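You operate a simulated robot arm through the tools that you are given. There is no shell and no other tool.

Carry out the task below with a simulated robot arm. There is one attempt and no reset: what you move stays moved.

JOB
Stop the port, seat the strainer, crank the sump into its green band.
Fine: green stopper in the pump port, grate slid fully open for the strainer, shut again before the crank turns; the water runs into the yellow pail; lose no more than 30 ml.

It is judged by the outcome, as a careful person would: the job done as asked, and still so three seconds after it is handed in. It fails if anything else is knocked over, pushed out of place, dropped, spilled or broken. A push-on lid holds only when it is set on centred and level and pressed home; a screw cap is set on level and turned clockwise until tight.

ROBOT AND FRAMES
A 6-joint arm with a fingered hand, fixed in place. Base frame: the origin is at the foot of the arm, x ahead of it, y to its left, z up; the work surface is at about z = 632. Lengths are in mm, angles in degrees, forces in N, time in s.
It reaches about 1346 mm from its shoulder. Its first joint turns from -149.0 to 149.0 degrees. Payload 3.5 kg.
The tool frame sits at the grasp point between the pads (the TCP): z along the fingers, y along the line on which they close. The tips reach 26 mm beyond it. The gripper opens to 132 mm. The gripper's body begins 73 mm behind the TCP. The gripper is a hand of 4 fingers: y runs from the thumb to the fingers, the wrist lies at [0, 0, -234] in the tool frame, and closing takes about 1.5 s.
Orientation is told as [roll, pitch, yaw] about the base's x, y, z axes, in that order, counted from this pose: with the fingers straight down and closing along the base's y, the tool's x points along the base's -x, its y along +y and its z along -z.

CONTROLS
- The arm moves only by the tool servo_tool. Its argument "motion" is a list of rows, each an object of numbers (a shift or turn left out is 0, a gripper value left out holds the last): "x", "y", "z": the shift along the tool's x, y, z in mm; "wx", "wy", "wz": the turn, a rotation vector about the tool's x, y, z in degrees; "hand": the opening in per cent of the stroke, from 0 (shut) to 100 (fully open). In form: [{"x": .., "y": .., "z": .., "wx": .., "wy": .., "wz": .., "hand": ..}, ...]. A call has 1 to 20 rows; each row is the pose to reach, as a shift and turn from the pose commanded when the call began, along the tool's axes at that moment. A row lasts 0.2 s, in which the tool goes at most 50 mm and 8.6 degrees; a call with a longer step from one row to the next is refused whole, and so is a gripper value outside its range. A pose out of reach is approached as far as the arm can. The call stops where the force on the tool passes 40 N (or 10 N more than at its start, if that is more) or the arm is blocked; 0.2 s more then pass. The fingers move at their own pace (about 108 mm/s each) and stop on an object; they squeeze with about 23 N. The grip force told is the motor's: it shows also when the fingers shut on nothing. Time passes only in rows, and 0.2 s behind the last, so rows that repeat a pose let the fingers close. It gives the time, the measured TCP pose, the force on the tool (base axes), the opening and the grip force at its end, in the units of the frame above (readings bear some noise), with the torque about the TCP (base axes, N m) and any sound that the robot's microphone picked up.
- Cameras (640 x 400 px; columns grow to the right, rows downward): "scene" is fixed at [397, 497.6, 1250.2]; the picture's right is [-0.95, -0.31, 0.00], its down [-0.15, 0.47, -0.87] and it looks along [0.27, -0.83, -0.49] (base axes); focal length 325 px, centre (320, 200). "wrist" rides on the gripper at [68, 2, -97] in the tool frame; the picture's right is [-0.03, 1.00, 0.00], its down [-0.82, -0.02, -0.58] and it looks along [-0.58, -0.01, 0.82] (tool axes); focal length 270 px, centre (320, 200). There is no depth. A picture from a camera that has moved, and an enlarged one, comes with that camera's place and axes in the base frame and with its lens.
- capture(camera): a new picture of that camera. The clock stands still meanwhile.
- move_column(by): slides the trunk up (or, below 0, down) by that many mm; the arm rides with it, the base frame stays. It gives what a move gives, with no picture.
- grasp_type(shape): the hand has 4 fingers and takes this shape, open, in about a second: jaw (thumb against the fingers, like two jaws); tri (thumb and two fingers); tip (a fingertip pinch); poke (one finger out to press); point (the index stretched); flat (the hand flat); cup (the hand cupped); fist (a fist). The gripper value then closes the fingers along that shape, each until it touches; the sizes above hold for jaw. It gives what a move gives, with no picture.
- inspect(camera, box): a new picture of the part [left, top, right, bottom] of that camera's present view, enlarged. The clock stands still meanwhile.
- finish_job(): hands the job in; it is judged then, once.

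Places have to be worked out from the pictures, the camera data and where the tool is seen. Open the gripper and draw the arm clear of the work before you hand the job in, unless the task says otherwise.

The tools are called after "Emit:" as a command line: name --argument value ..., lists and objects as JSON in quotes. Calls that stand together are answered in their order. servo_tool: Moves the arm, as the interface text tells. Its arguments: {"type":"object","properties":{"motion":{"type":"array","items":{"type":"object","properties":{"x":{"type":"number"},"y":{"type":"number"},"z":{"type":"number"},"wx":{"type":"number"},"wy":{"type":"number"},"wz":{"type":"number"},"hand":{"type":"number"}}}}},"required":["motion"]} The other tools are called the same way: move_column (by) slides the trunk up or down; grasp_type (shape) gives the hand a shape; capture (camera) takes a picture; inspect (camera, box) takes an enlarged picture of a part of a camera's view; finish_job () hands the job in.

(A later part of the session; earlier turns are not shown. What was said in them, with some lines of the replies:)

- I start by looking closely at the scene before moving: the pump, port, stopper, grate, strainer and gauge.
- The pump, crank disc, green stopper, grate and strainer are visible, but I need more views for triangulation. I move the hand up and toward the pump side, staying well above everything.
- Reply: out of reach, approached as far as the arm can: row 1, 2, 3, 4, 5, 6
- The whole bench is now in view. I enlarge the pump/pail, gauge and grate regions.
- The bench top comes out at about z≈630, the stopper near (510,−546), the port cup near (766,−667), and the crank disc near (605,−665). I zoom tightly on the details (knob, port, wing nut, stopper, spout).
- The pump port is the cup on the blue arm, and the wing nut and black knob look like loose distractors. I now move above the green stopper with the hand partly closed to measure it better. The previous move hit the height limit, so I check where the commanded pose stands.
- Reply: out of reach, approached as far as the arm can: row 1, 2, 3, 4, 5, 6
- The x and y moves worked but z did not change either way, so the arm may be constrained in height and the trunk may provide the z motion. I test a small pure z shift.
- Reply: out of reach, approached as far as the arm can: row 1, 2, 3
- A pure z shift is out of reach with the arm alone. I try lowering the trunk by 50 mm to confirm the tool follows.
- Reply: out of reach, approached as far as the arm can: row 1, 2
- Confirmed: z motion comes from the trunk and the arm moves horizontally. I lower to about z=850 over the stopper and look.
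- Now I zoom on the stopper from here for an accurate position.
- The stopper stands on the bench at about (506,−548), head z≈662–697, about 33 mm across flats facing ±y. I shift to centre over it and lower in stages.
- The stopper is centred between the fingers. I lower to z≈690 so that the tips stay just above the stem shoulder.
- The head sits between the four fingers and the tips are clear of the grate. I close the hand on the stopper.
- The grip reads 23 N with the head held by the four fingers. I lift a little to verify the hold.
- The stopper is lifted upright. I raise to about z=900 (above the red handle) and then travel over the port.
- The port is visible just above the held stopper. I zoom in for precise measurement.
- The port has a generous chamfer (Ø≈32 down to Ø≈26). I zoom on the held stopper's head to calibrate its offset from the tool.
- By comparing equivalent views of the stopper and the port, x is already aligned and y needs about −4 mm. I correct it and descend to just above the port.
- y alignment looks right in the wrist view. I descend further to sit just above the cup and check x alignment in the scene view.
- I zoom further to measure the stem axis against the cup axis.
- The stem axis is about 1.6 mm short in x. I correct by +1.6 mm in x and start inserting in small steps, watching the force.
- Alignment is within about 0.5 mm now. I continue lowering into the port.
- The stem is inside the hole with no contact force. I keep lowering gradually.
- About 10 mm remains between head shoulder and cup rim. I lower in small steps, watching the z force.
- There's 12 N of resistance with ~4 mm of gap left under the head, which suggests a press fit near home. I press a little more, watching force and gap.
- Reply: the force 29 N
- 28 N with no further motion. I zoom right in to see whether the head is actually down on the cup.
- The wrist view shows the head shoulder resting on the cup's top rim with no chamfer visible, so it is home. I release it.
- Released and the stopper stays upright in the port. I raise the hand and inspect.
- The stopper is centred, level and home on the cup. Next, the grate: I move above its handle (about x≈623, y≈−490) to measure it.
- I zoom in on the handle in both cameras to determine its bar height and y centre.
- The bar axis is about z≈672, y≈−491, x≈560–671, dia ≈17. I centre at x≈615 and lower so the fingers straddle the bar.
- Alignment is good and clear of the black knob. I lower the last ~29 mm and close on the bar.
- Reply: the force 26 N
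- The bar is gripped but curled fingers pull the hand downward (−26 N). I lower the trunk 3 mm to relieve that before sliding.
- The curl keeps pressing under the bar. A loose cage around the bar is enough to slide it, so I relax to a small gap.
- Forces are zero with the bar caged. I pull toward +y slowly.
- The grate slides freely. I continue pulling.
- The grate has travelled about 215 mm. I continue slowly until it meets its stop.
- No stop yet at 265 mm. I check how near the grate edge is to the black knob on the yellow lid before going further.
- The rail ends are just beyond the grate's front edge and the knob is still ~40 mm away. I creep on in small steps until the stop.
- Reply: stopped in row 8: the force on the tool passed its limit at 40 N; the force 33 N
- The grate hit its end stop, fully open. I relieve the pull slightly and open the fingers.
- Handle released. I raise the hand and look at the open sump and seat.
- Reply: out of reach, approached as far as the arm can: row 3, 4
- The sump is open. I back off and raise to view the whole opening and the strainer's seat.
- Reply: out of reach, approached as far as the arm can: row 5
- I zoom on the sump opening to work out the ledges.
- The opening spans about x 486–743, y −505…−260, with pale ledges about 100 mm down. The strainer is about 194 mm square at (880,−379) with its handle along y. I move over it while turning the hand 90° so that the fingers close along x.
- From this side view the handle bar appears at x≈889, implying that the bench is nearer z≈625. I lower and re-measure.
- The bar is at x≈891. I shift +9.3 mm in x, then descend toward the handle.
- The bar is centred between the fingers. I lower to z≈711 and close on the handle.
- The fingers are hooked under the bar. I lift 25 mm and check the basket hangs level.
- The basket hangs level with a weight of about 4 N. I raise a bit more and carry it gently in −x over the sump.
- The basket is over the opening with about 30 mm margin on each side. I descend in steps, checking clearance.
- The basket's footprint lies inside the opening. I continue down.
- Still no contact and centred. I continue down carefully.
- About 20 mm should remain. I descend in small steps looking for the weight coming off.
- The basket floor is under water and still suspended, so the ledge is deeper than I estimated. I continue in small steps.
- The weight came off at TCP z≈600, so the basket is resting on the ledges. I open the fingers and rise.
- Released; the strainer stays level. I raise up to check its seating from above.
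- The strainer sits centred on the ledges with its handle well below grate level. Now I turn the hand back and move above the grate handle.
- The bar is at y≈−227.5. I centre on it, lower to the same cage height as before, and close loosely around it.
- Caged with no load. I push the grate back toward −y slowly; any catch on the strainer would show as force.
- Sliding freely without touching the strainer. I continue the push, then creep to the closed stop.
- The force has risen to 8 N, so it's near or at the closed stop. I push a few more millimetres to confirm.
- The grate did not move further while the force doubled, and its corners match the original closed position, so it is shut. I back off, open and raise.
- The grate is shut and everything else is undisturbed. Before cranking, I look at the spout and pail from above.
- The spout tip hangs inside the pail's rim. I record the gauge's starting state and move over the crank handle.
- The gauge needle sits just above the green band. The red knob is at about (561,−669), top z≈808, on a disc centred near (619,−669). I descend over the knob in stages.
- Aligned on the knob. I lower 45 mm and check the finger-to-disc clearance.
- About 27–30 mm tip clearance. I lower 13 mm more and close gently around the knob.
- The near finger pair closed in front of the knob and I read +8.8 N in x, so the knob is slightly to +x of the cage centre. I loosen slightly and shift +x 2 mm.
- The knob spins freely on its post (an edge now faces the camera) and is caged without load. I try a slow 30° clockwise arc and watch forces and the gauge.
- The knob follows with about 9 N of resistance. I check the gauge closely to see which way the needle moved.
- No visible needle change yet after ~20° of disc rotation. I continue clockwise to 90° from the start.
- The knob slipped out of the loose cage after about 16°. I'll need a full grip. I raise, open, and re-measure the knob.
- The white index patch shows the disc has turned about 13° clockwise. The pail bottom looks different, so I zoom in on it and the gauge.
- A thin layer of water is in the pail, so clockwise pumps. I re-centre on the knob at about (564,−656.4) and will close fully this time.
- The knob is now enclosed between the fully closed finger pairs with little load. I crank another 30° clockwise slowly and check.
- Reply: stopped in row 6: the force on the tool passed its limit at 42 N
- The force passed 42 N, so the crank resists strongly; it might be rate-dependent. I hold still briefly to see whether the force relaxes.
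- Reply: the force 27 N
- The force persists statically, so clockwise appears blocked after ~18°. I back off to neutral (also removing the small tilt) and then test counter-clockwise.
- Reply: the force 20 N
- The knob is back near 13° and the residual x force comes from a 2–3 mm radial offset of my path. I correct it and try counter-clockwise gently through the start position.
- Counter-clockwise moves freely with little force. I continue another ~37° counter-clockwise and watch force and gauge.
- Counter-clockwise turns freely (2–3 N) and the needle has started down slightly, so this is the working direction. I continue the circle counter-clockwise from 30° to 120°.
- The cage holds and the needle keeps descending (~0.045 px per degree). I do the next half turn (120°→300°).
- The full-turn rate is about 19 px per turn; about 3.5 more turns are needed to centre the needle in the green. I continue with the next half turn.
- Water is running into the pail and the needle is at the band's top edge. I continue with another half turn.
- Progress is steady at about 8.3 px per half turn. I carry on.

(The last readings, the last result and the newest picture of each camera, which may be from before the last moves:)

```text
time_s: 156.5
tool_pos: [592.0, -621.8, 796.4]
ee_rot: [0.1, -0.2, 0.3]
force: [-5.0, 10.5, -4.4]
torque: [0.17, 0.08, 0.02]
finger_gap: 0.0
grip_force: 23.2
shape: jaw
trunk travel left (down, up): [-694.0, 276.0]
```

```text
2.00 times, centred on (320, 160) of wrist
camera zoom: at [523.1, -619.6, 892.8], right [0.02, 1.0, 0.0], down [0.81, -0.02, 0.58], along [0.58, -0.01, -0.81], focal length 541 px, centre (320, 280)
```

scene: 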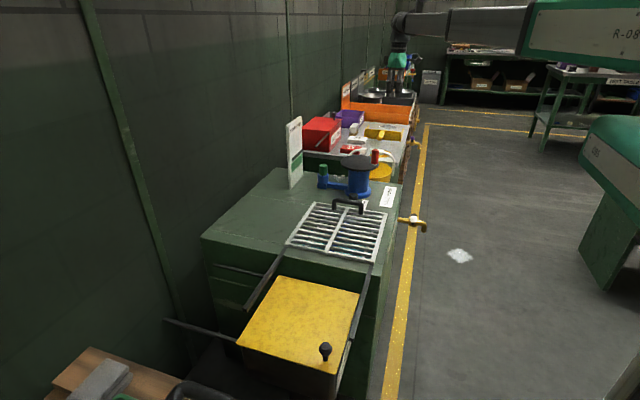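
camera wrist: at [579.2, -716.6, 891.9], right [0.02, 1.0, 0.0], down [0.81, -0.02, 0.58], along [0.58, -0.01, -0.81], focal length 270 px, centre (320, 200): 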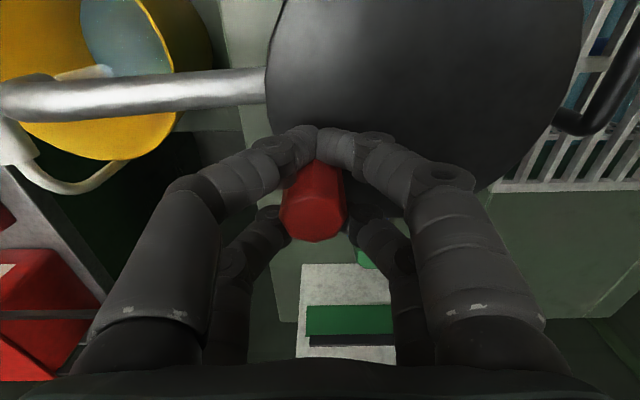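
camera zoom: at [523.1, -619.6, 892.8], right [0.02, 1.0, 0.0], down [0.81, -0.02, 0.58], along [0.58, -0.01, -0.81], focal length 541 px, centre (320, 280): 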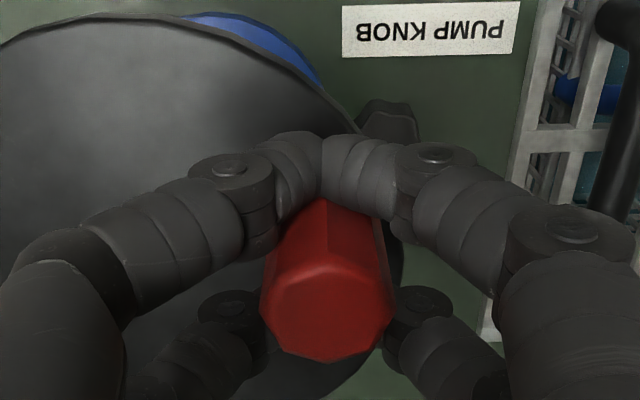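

The needle is entering the band. I do another full turn and then check pail level and gauge.

Emit:
servo_tool --motion '[{"x": 8.0, "y": -5.6}, {"x": 14.9, "y": -12.5}, {"x": 20.5, "y": -20.5}, {"x": 24.6, "y": -29.3}, {"x": 27.2, "y": -38.8}, {"x": 28.0, "y": -48.5}, {"x": 27.2, "y": -58.2}, {"x": 24.6, "y": -67.7}, {"x": 20.5, "y": -76.5}, {"x": 14.9, "y": -84.5}, {"x": 8.0, "y": -91.4}, {"x": 0, "y": -97.0}, {"x": -8.9, "y": -101.1}, {"x": -18.3, "y": -103.6}, {"x": -28.0, "y": -104.5}, {"x": -37.7, "y": -103.6}, {"x": -47.2, "y": -101.1}, {"x": -56.0, "y": -97.0}]'

Emit:
capture --camera "wrist"

Emit:
servo_tool --motion '[{"x": -8.0, "y": 5.6}, {"x": -14.9, "y": 12.5}, {"x": -20.5, "y": 20.5}, {"x": -24.6, "y": 29.3}, {"x": -27.2, "y": 38.8}, {"x": -28.0, "y": 48.5}, {"x": -27.2, "y": 58.2}, {"x": -24.6, "y": 67.7}, {"x": -20.5, "y": 76.5}, {"x": -14.9, "y": 84.5}, {"x": -8.0, "y": 91.4}, {"x": 0, "y": 97.0}, {"x": 8.9, "y": 101.1}, {"x": 18.3, "y": 103.6}, {"x": 28.0, "y": 104.5}, {"x": 37.7, "y": 103.6}, {"x": 47.2, "y": 101.1}, {"x": 56.0, "y": 97.0}]'

Emit:
inspect --camera "scene" --box '[280, 140, 310, 180]'

Emit:
inspect --camera "scene" --box '[270, 110, 420, 210]'

```text
time_s: 160.3
tool_pos: [650.3, -718.3, 797.3]
ee_rot: [0.0, -0.3, 0.0]
force: [-5.8, 6.5, -0.4]
torque: [0.09, 0.06, -0.02]
finger_gap: 0.0
grip_force: 23.4
shape: jaw
trunk travel left (down, up): [-694.0, 276.0]
```

```text
taken
camera wrist: at [580.3, -716.7, 892.7], right [0.02, 1.0, 0.0], down [0.81, -0.02, 0.58], along [0.58, -0.01, -0.81], focal length 270 px, centre (320, 200)
```

wrist: 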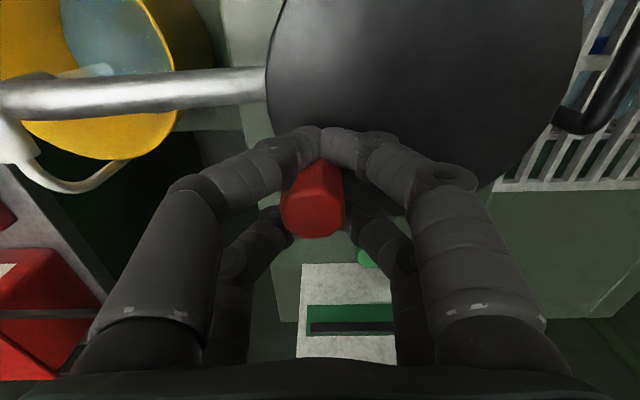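

```text
time_s: 164.1
tool_pos: [590.6, -621.2, 795.9]
ee_rot: [0.1, -0.2, 0.2]
force: [0.4, 2.2, -1.1]
torque: [0.02, 0.03, 0.03]
finger_gap: 0.2
grip_force: 22.6
shape: jaw
trunk travel left (down, up): [-694.0, 276.0]
```

```text
10.00 times, centred on (295, 160) of scene
camera zoom: at [397.0, 497.6, 1250.2], right [-0.95, -0.31, 0.0], down [-0.15, 0.47, -0.87], along [0.27, -0.83, -0.49], focal length 3247 px, centre (570, 600)
```

zoom: 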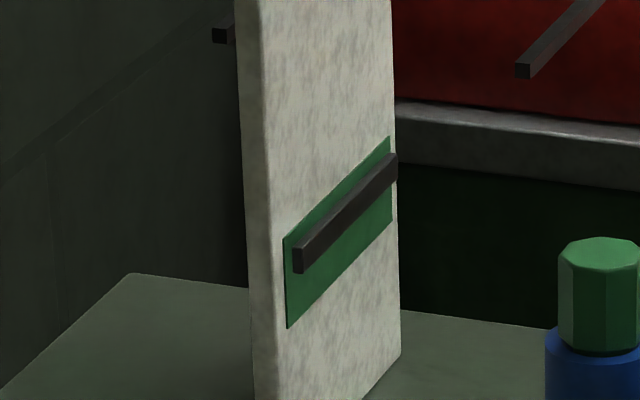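

```text
4.00 times, centred on (345, 160) of scene
camera zoom: at [397.0, 497.6, 1250.2], right [-0.95, -0.31, 0.0], down [-0.15, 0.47, -0.87], along [0.27, -0.83, -0.49], focal length 1299 px, centre (220, 360)
```

zoom: 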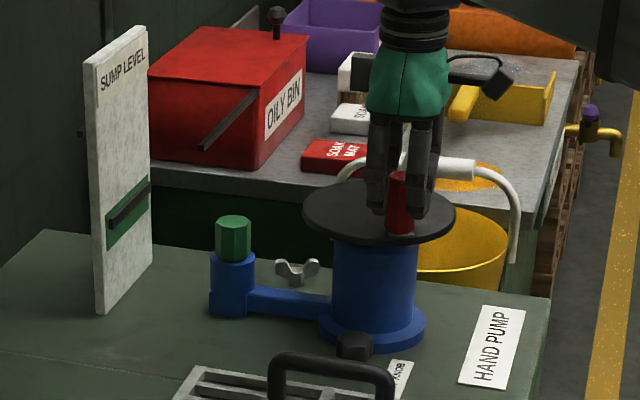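

The needle is inside the green band, about 16 px above its centre. One more full turn should centre it.

Emit:
servo_tool --motion '[{"x": 8.0, "y": -5.6}, {"x": 14.9, "y": -12.5}, {"x": 20.5, "y": -20.5}, {"x": 24.6, "y": -29.3}, {"x": 27.2, "y": -38.8}, {"x": 28.0, "y": -48.5}, {"x": 27.2, "y": -58.2}, {"x": 24.6, "y": -67.7}, {"x": 20.5, "y": -76.5}, {"x": 14.9, "y": -84.5}, {"x": 8.0, "y": -91.4}, {"x": 0, "y": -97.0}, {"x": -8.9, "y": -101.1}, {"x": -18.3, "y": -103.6}, {"x": -28.0, "y": -104.5}, {"x": -37.7, "y": -103.6}, {"x": -47.2, "y": -101.1}, {"x": -56.0, "y": -97.0}]'

Emit:
inspect --camera "scene" --box '[280, 140, 310, 180]'

Emit:
inspect --camera "wrist" --box '[260, 250, 430, 370]'

Emit:
inspect --camera "wrist" --box '[0, 0, 260, 200]'

```text
time_s: 167.9
tool_pos: [648.8, -718.1, 794.6]
ee_rot: [0.1, -0.4, 0.2]
force: [5.4, -10.0, 3.6]
torque: [-0.17, -0.08, -0.02]
finger_gap: 0.2
grip_force: 22.9
shape: jaw
trunk travel left (down, up): [-694.0, 276.0]
```

```text
10.00 times, centred on (295, 160) of scene
camera zoom: at [397.0, 497.6, 1250.2], right [-0.95, -0.31, 0.0], down [-0.15, 0.47, -0.87], along [0.27, -0.83, -0.49], focal length 3247 px, centre (570, 600)
```

zoom: 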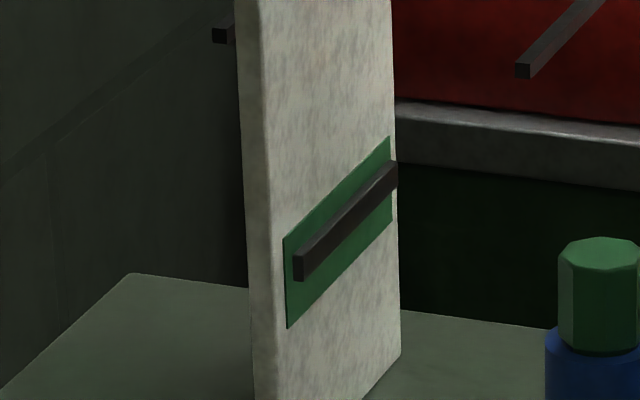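

```text
3.33 times, centred on (345, 310) of wrist
camera zoom: at [579.5, -716.7, 891.9], right [0.02, 1.0, 0.0], down [0.81, -0.02, 0.58], along [0.58, -0.01, -0.81], focal length 901 px, centre (237, -167)
```

zoom: 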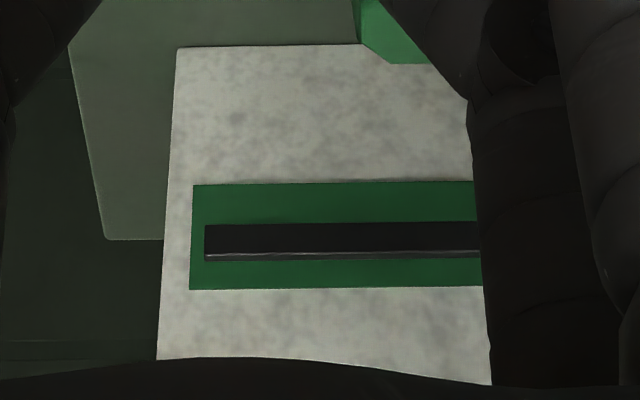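

```text
2.00 times, centred on (130, 100) of wrist
camera zoom: at [579.5, -716.7, 891.9], right [0.02, 1.0, 0.0], down [0.81, -0.02, 0.58], along [0.58, -0.01, -0.81], focal length 541 px, centre (700, 400)
```

zoom: 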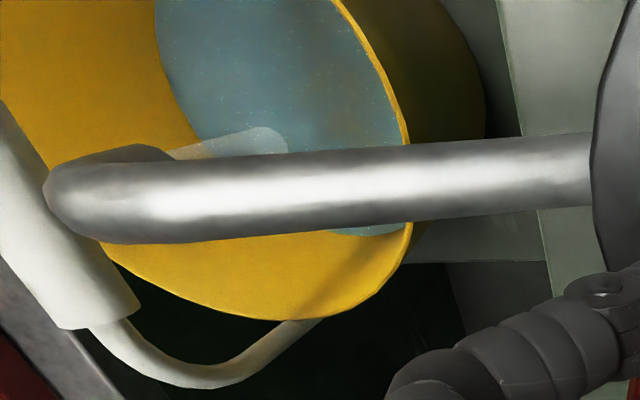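

In the frontal wrist view the needle sits essentially at the middle of the green band, and the water is in the pail. I stop here, relieve the small radial load, and release the knob.

Emit:
servo_tool --motion '[{"x": -0.7, "y": -1.2}, {"x": -0.7, "y": -1.2, "hand": 5}, {"x": -0.7, "y": -1.2, "hand": 15}, {"x": -0.7, "y": -1.2, "hand": 30}, {"x": -0.7, "y": -1.2, "hand": 45}, {"x": -0.7, "y": -1.2, "hand": 50}, {"x": -0.7, "y": -1.2, "hand": 50}]'

Emit:
move_column --by 60

Emit:
capture --camera "wrist"

Emit:
inspect --camera "scene" --box '[270, 110, 420, 210]'

```text
time_s: 169.5
tool_pos: [647.3, -718.9, 796.1]
ee_rot: [0.1, -0.3, 0.2]
force: [0.3, -0.3, -0.2]
torque: [0.0, -0.03, -0.02]
finger_gap: 65.4
grip_force: 0.0
shape: jaw
trunk travel left (down, up): [-694.0, 276.0]
```

```text
time_s: 170.5
tool_pos: [648.6, -718.0, 854.7]
ee_rot: [0.1, -0.3, 0.3]
force: [-0.4, 1.0, 0.9]
torque: [-0.04, 0.01, -0.01]
finger_gap: 65.5
grip_force: 0.0
shape: jaw
trunk travel left (down, up): [-754.0, 216.0]
```

```text
taken
camera wrist: at [579.2, -717.3, 952.3], right [0.02, 1.0, 0.0], down [0.81, -0.02, 0.58], along [0.58, -0.01, -0.81], focal length 270 px, centre (320, 200)
```

wrist: 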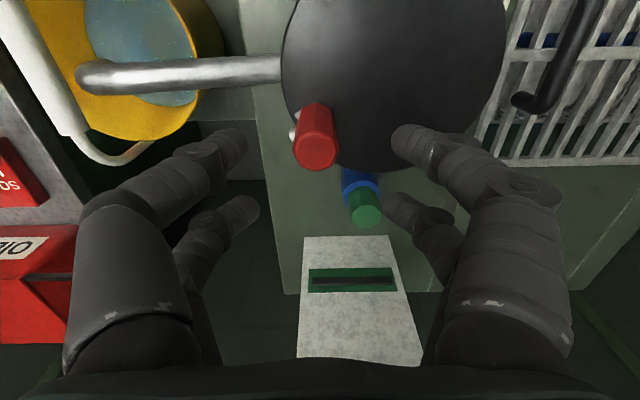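

```text
4.00 times, centred on (345, 160) of scene
camera zoom: at [397.0, 497.6, 1250.2], right [-0.95, -0.31, 0.0], down [-0.15, 0.47, -0.87], along [0.27, -0.83, -0.49], focal length 1299 px, centre (220, 360)
```

zoom: 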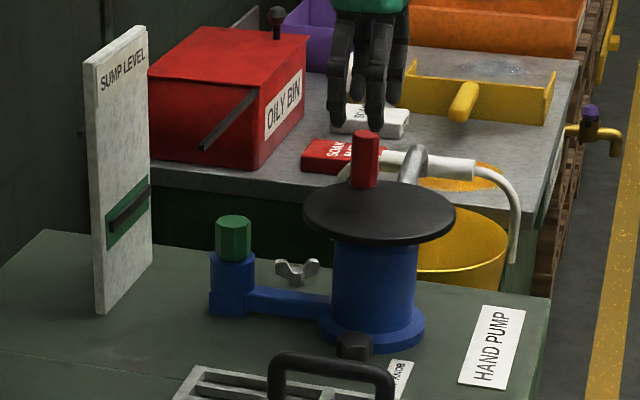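

Released cleanly and the needle stays in the band. I raise and withdraw the arm clear of the work.

Emit:
move_column --by 150

Emit:
servo_tool --motion '[{"x": 25, "y": 30}, {"x": 55, "y": 65}, {"x": 85, "y": 100}, {"x": 115, "y": 135}, {"x": 145, "y": 170}, {"x": 175, "y": 205}, {"x": 200, "y": 240}, {"x": 220, "y": 265}, {"x": 220, "y": 265}, {"x": 220, "y": 265}]'

Emit:
capture --camera "scene"

Emit:
capture --camera "wrist"

Emit:
inspect --camera "scene" --box '[280, 140, 310, 180]'

Emit:
inspect --camera "scene" --box '[270, 110, 420, 280]'

```text
time_s: 172.2
tool_pos: [647.8, -717.4, 1005.3]
ee_rot: [0.2, -0.4, 0.3]
force: [-0.7, -0.1, 0.4]
torque: [0.01, -0.01, 0.03]
finger_gap: 65.0
grip_force: 0.0
shape: jaw
trunk travel left (down, up): [-904.0, 66.0]
```

```text
time_s: 174.4
tool_pos: [426.7, -453.1, 1005.3]
ee_rot: [0.2, -0.2, 0.1]
force: [0.4, 0.6, 0.1]
torque: [-0.01, 0.01, 0.02]
finger_gap: 65.5
grip_force: 0.0
shape: jaw
out of reach, approached as far as the arm can: row 4, 5
trunk travel left (down, up): [-904.0, 66.0]
```

```text
taken
```

scene: 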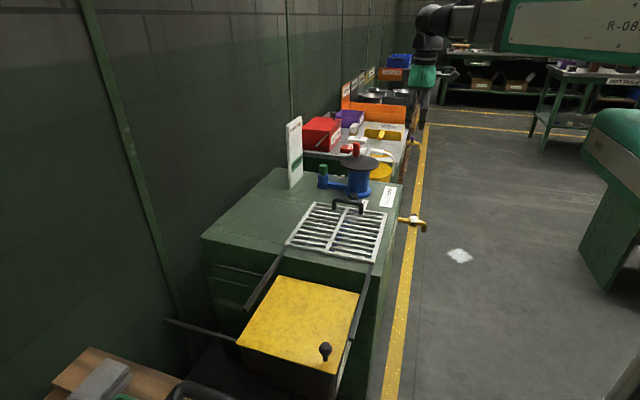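

```text
taken
camera wrist: at [357.6, -452.4, 1102.2], right [0.02, 1.0, 0.0], down [0.81, -0.02, 0.58], along [0.58, -0.01, -0.81], focal length 270 px, centre (320, 200)
```

wrist: 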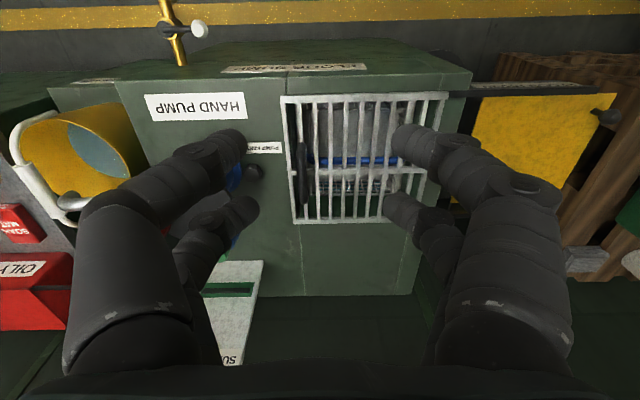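

```text
10.00 times, centred on (295, 160) of scene
camera zoom: at [397.0, 497.6, 1250.2], right [-0.95, -0.31, 0.0], down [-0.15, 0.47, -0.87], along [0.27, -0.83, -0.49], focal length 3247 px, centre (570, 600)
```

zoom: 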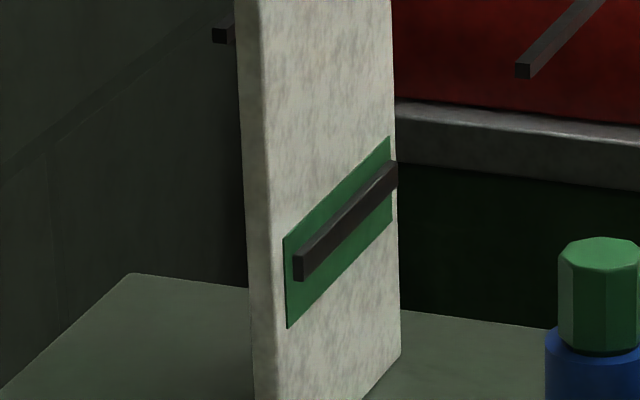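

```text
2.35 times, centred on (345, 195) of scene
camera zoom: at [397.0, 497.6, 1250.2], right [-0.95, -0.31, 0.0], down [-0.15, 0.47, -0.87], along [0.27, -0.83, -0.49], focal length 764 px, centre (261, 212)
```

zoom: 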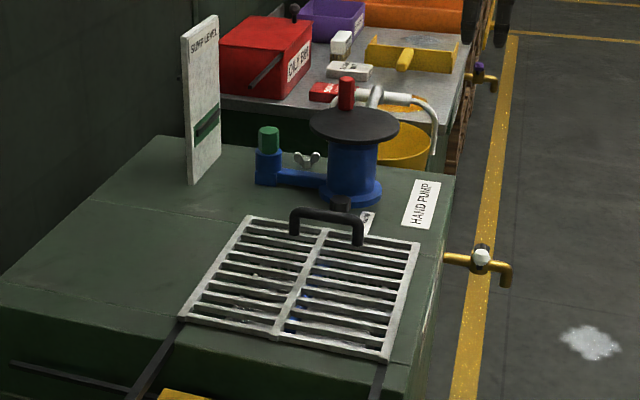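

The needle is stable in the band. I make a last check of the strainer through the grate and the bench for leaks.

Emit:
inspect --camera "wrist" --box '[130, 60, 470, 300]'

Emit:
inspect --camera "wrist" --box '[260, 80, 460, 240]'

```text
1.67 times, centred on (300, 180) of wrist
camera zoom: at [357.6, -452.4, 1102.2], right [0.02, 1.0, 0.0], down [0.81, -0.02, 0.58], along [0.58, -0.01, -0.81], focal length 450 px, centre (353, 233)
```

zoom: 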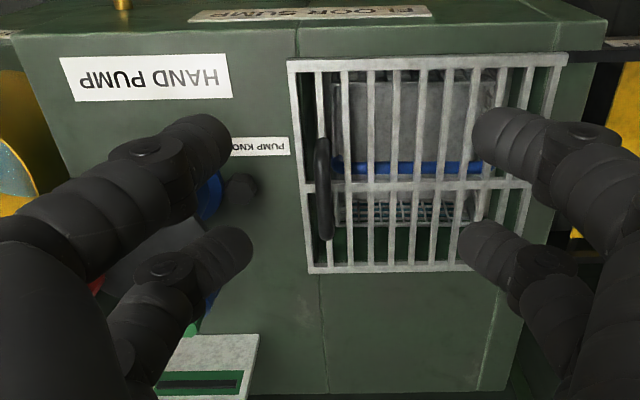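

```text
2.50 times, centred on (360, 160) of wrist
camera zoom: at [357.6, -452.4, 1102.2], right [0.02, 1.0, 0.0], down [0.81, -0.02, 0.58], along [0.58, -0.01, -0.81], focal length 676 px, centre (220, 300)
```

zoom: 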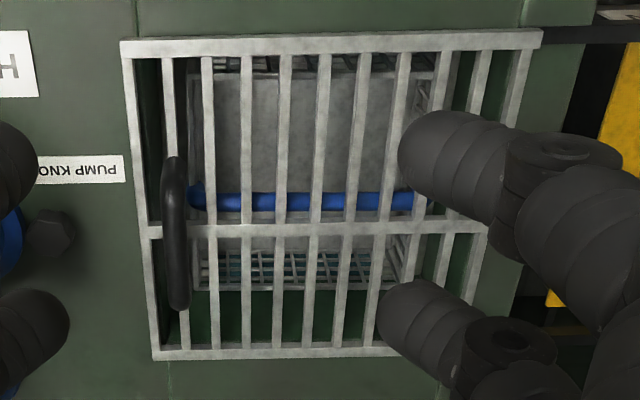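

The job is ready to hand in:
- The stopper is home in the pump port.
- The strainer sits level under the shut grate.
- The needle is steady in the green band.
- The pumped water is in the yellow pail and nothing has spilled.
- The gripper is open and the arm is clear of the work.

Emit:
finish_job

```text
The job is handed in.
```

The job is handed in; I haven't seen the verdict, but everything looked right in the last pictures:

- **Stopper:** the green stopper is pressed home in the pump port, centred and level.
- **Grate and strainer:** I slid the grate open to its end stop and lowered the strainer onto its ledges. I then shut the grate against its stop before turning the crank.
- **Sump level:** I cranked counter-clockwise until the needle sat near the middle of the green band, and it stayed there after I let go.
- **Water:** the water went into the yellow pail, and I saw no leak or spill on the bench.

I first tried cranking clockwise. It turned about 13–18° and then blocked, passing the 40 N force limit once. A little water reached the pail during that attempt. Counter-clockwise then turned freely, and I saw no damage.

The gripper is open and the arm is clear of the work.
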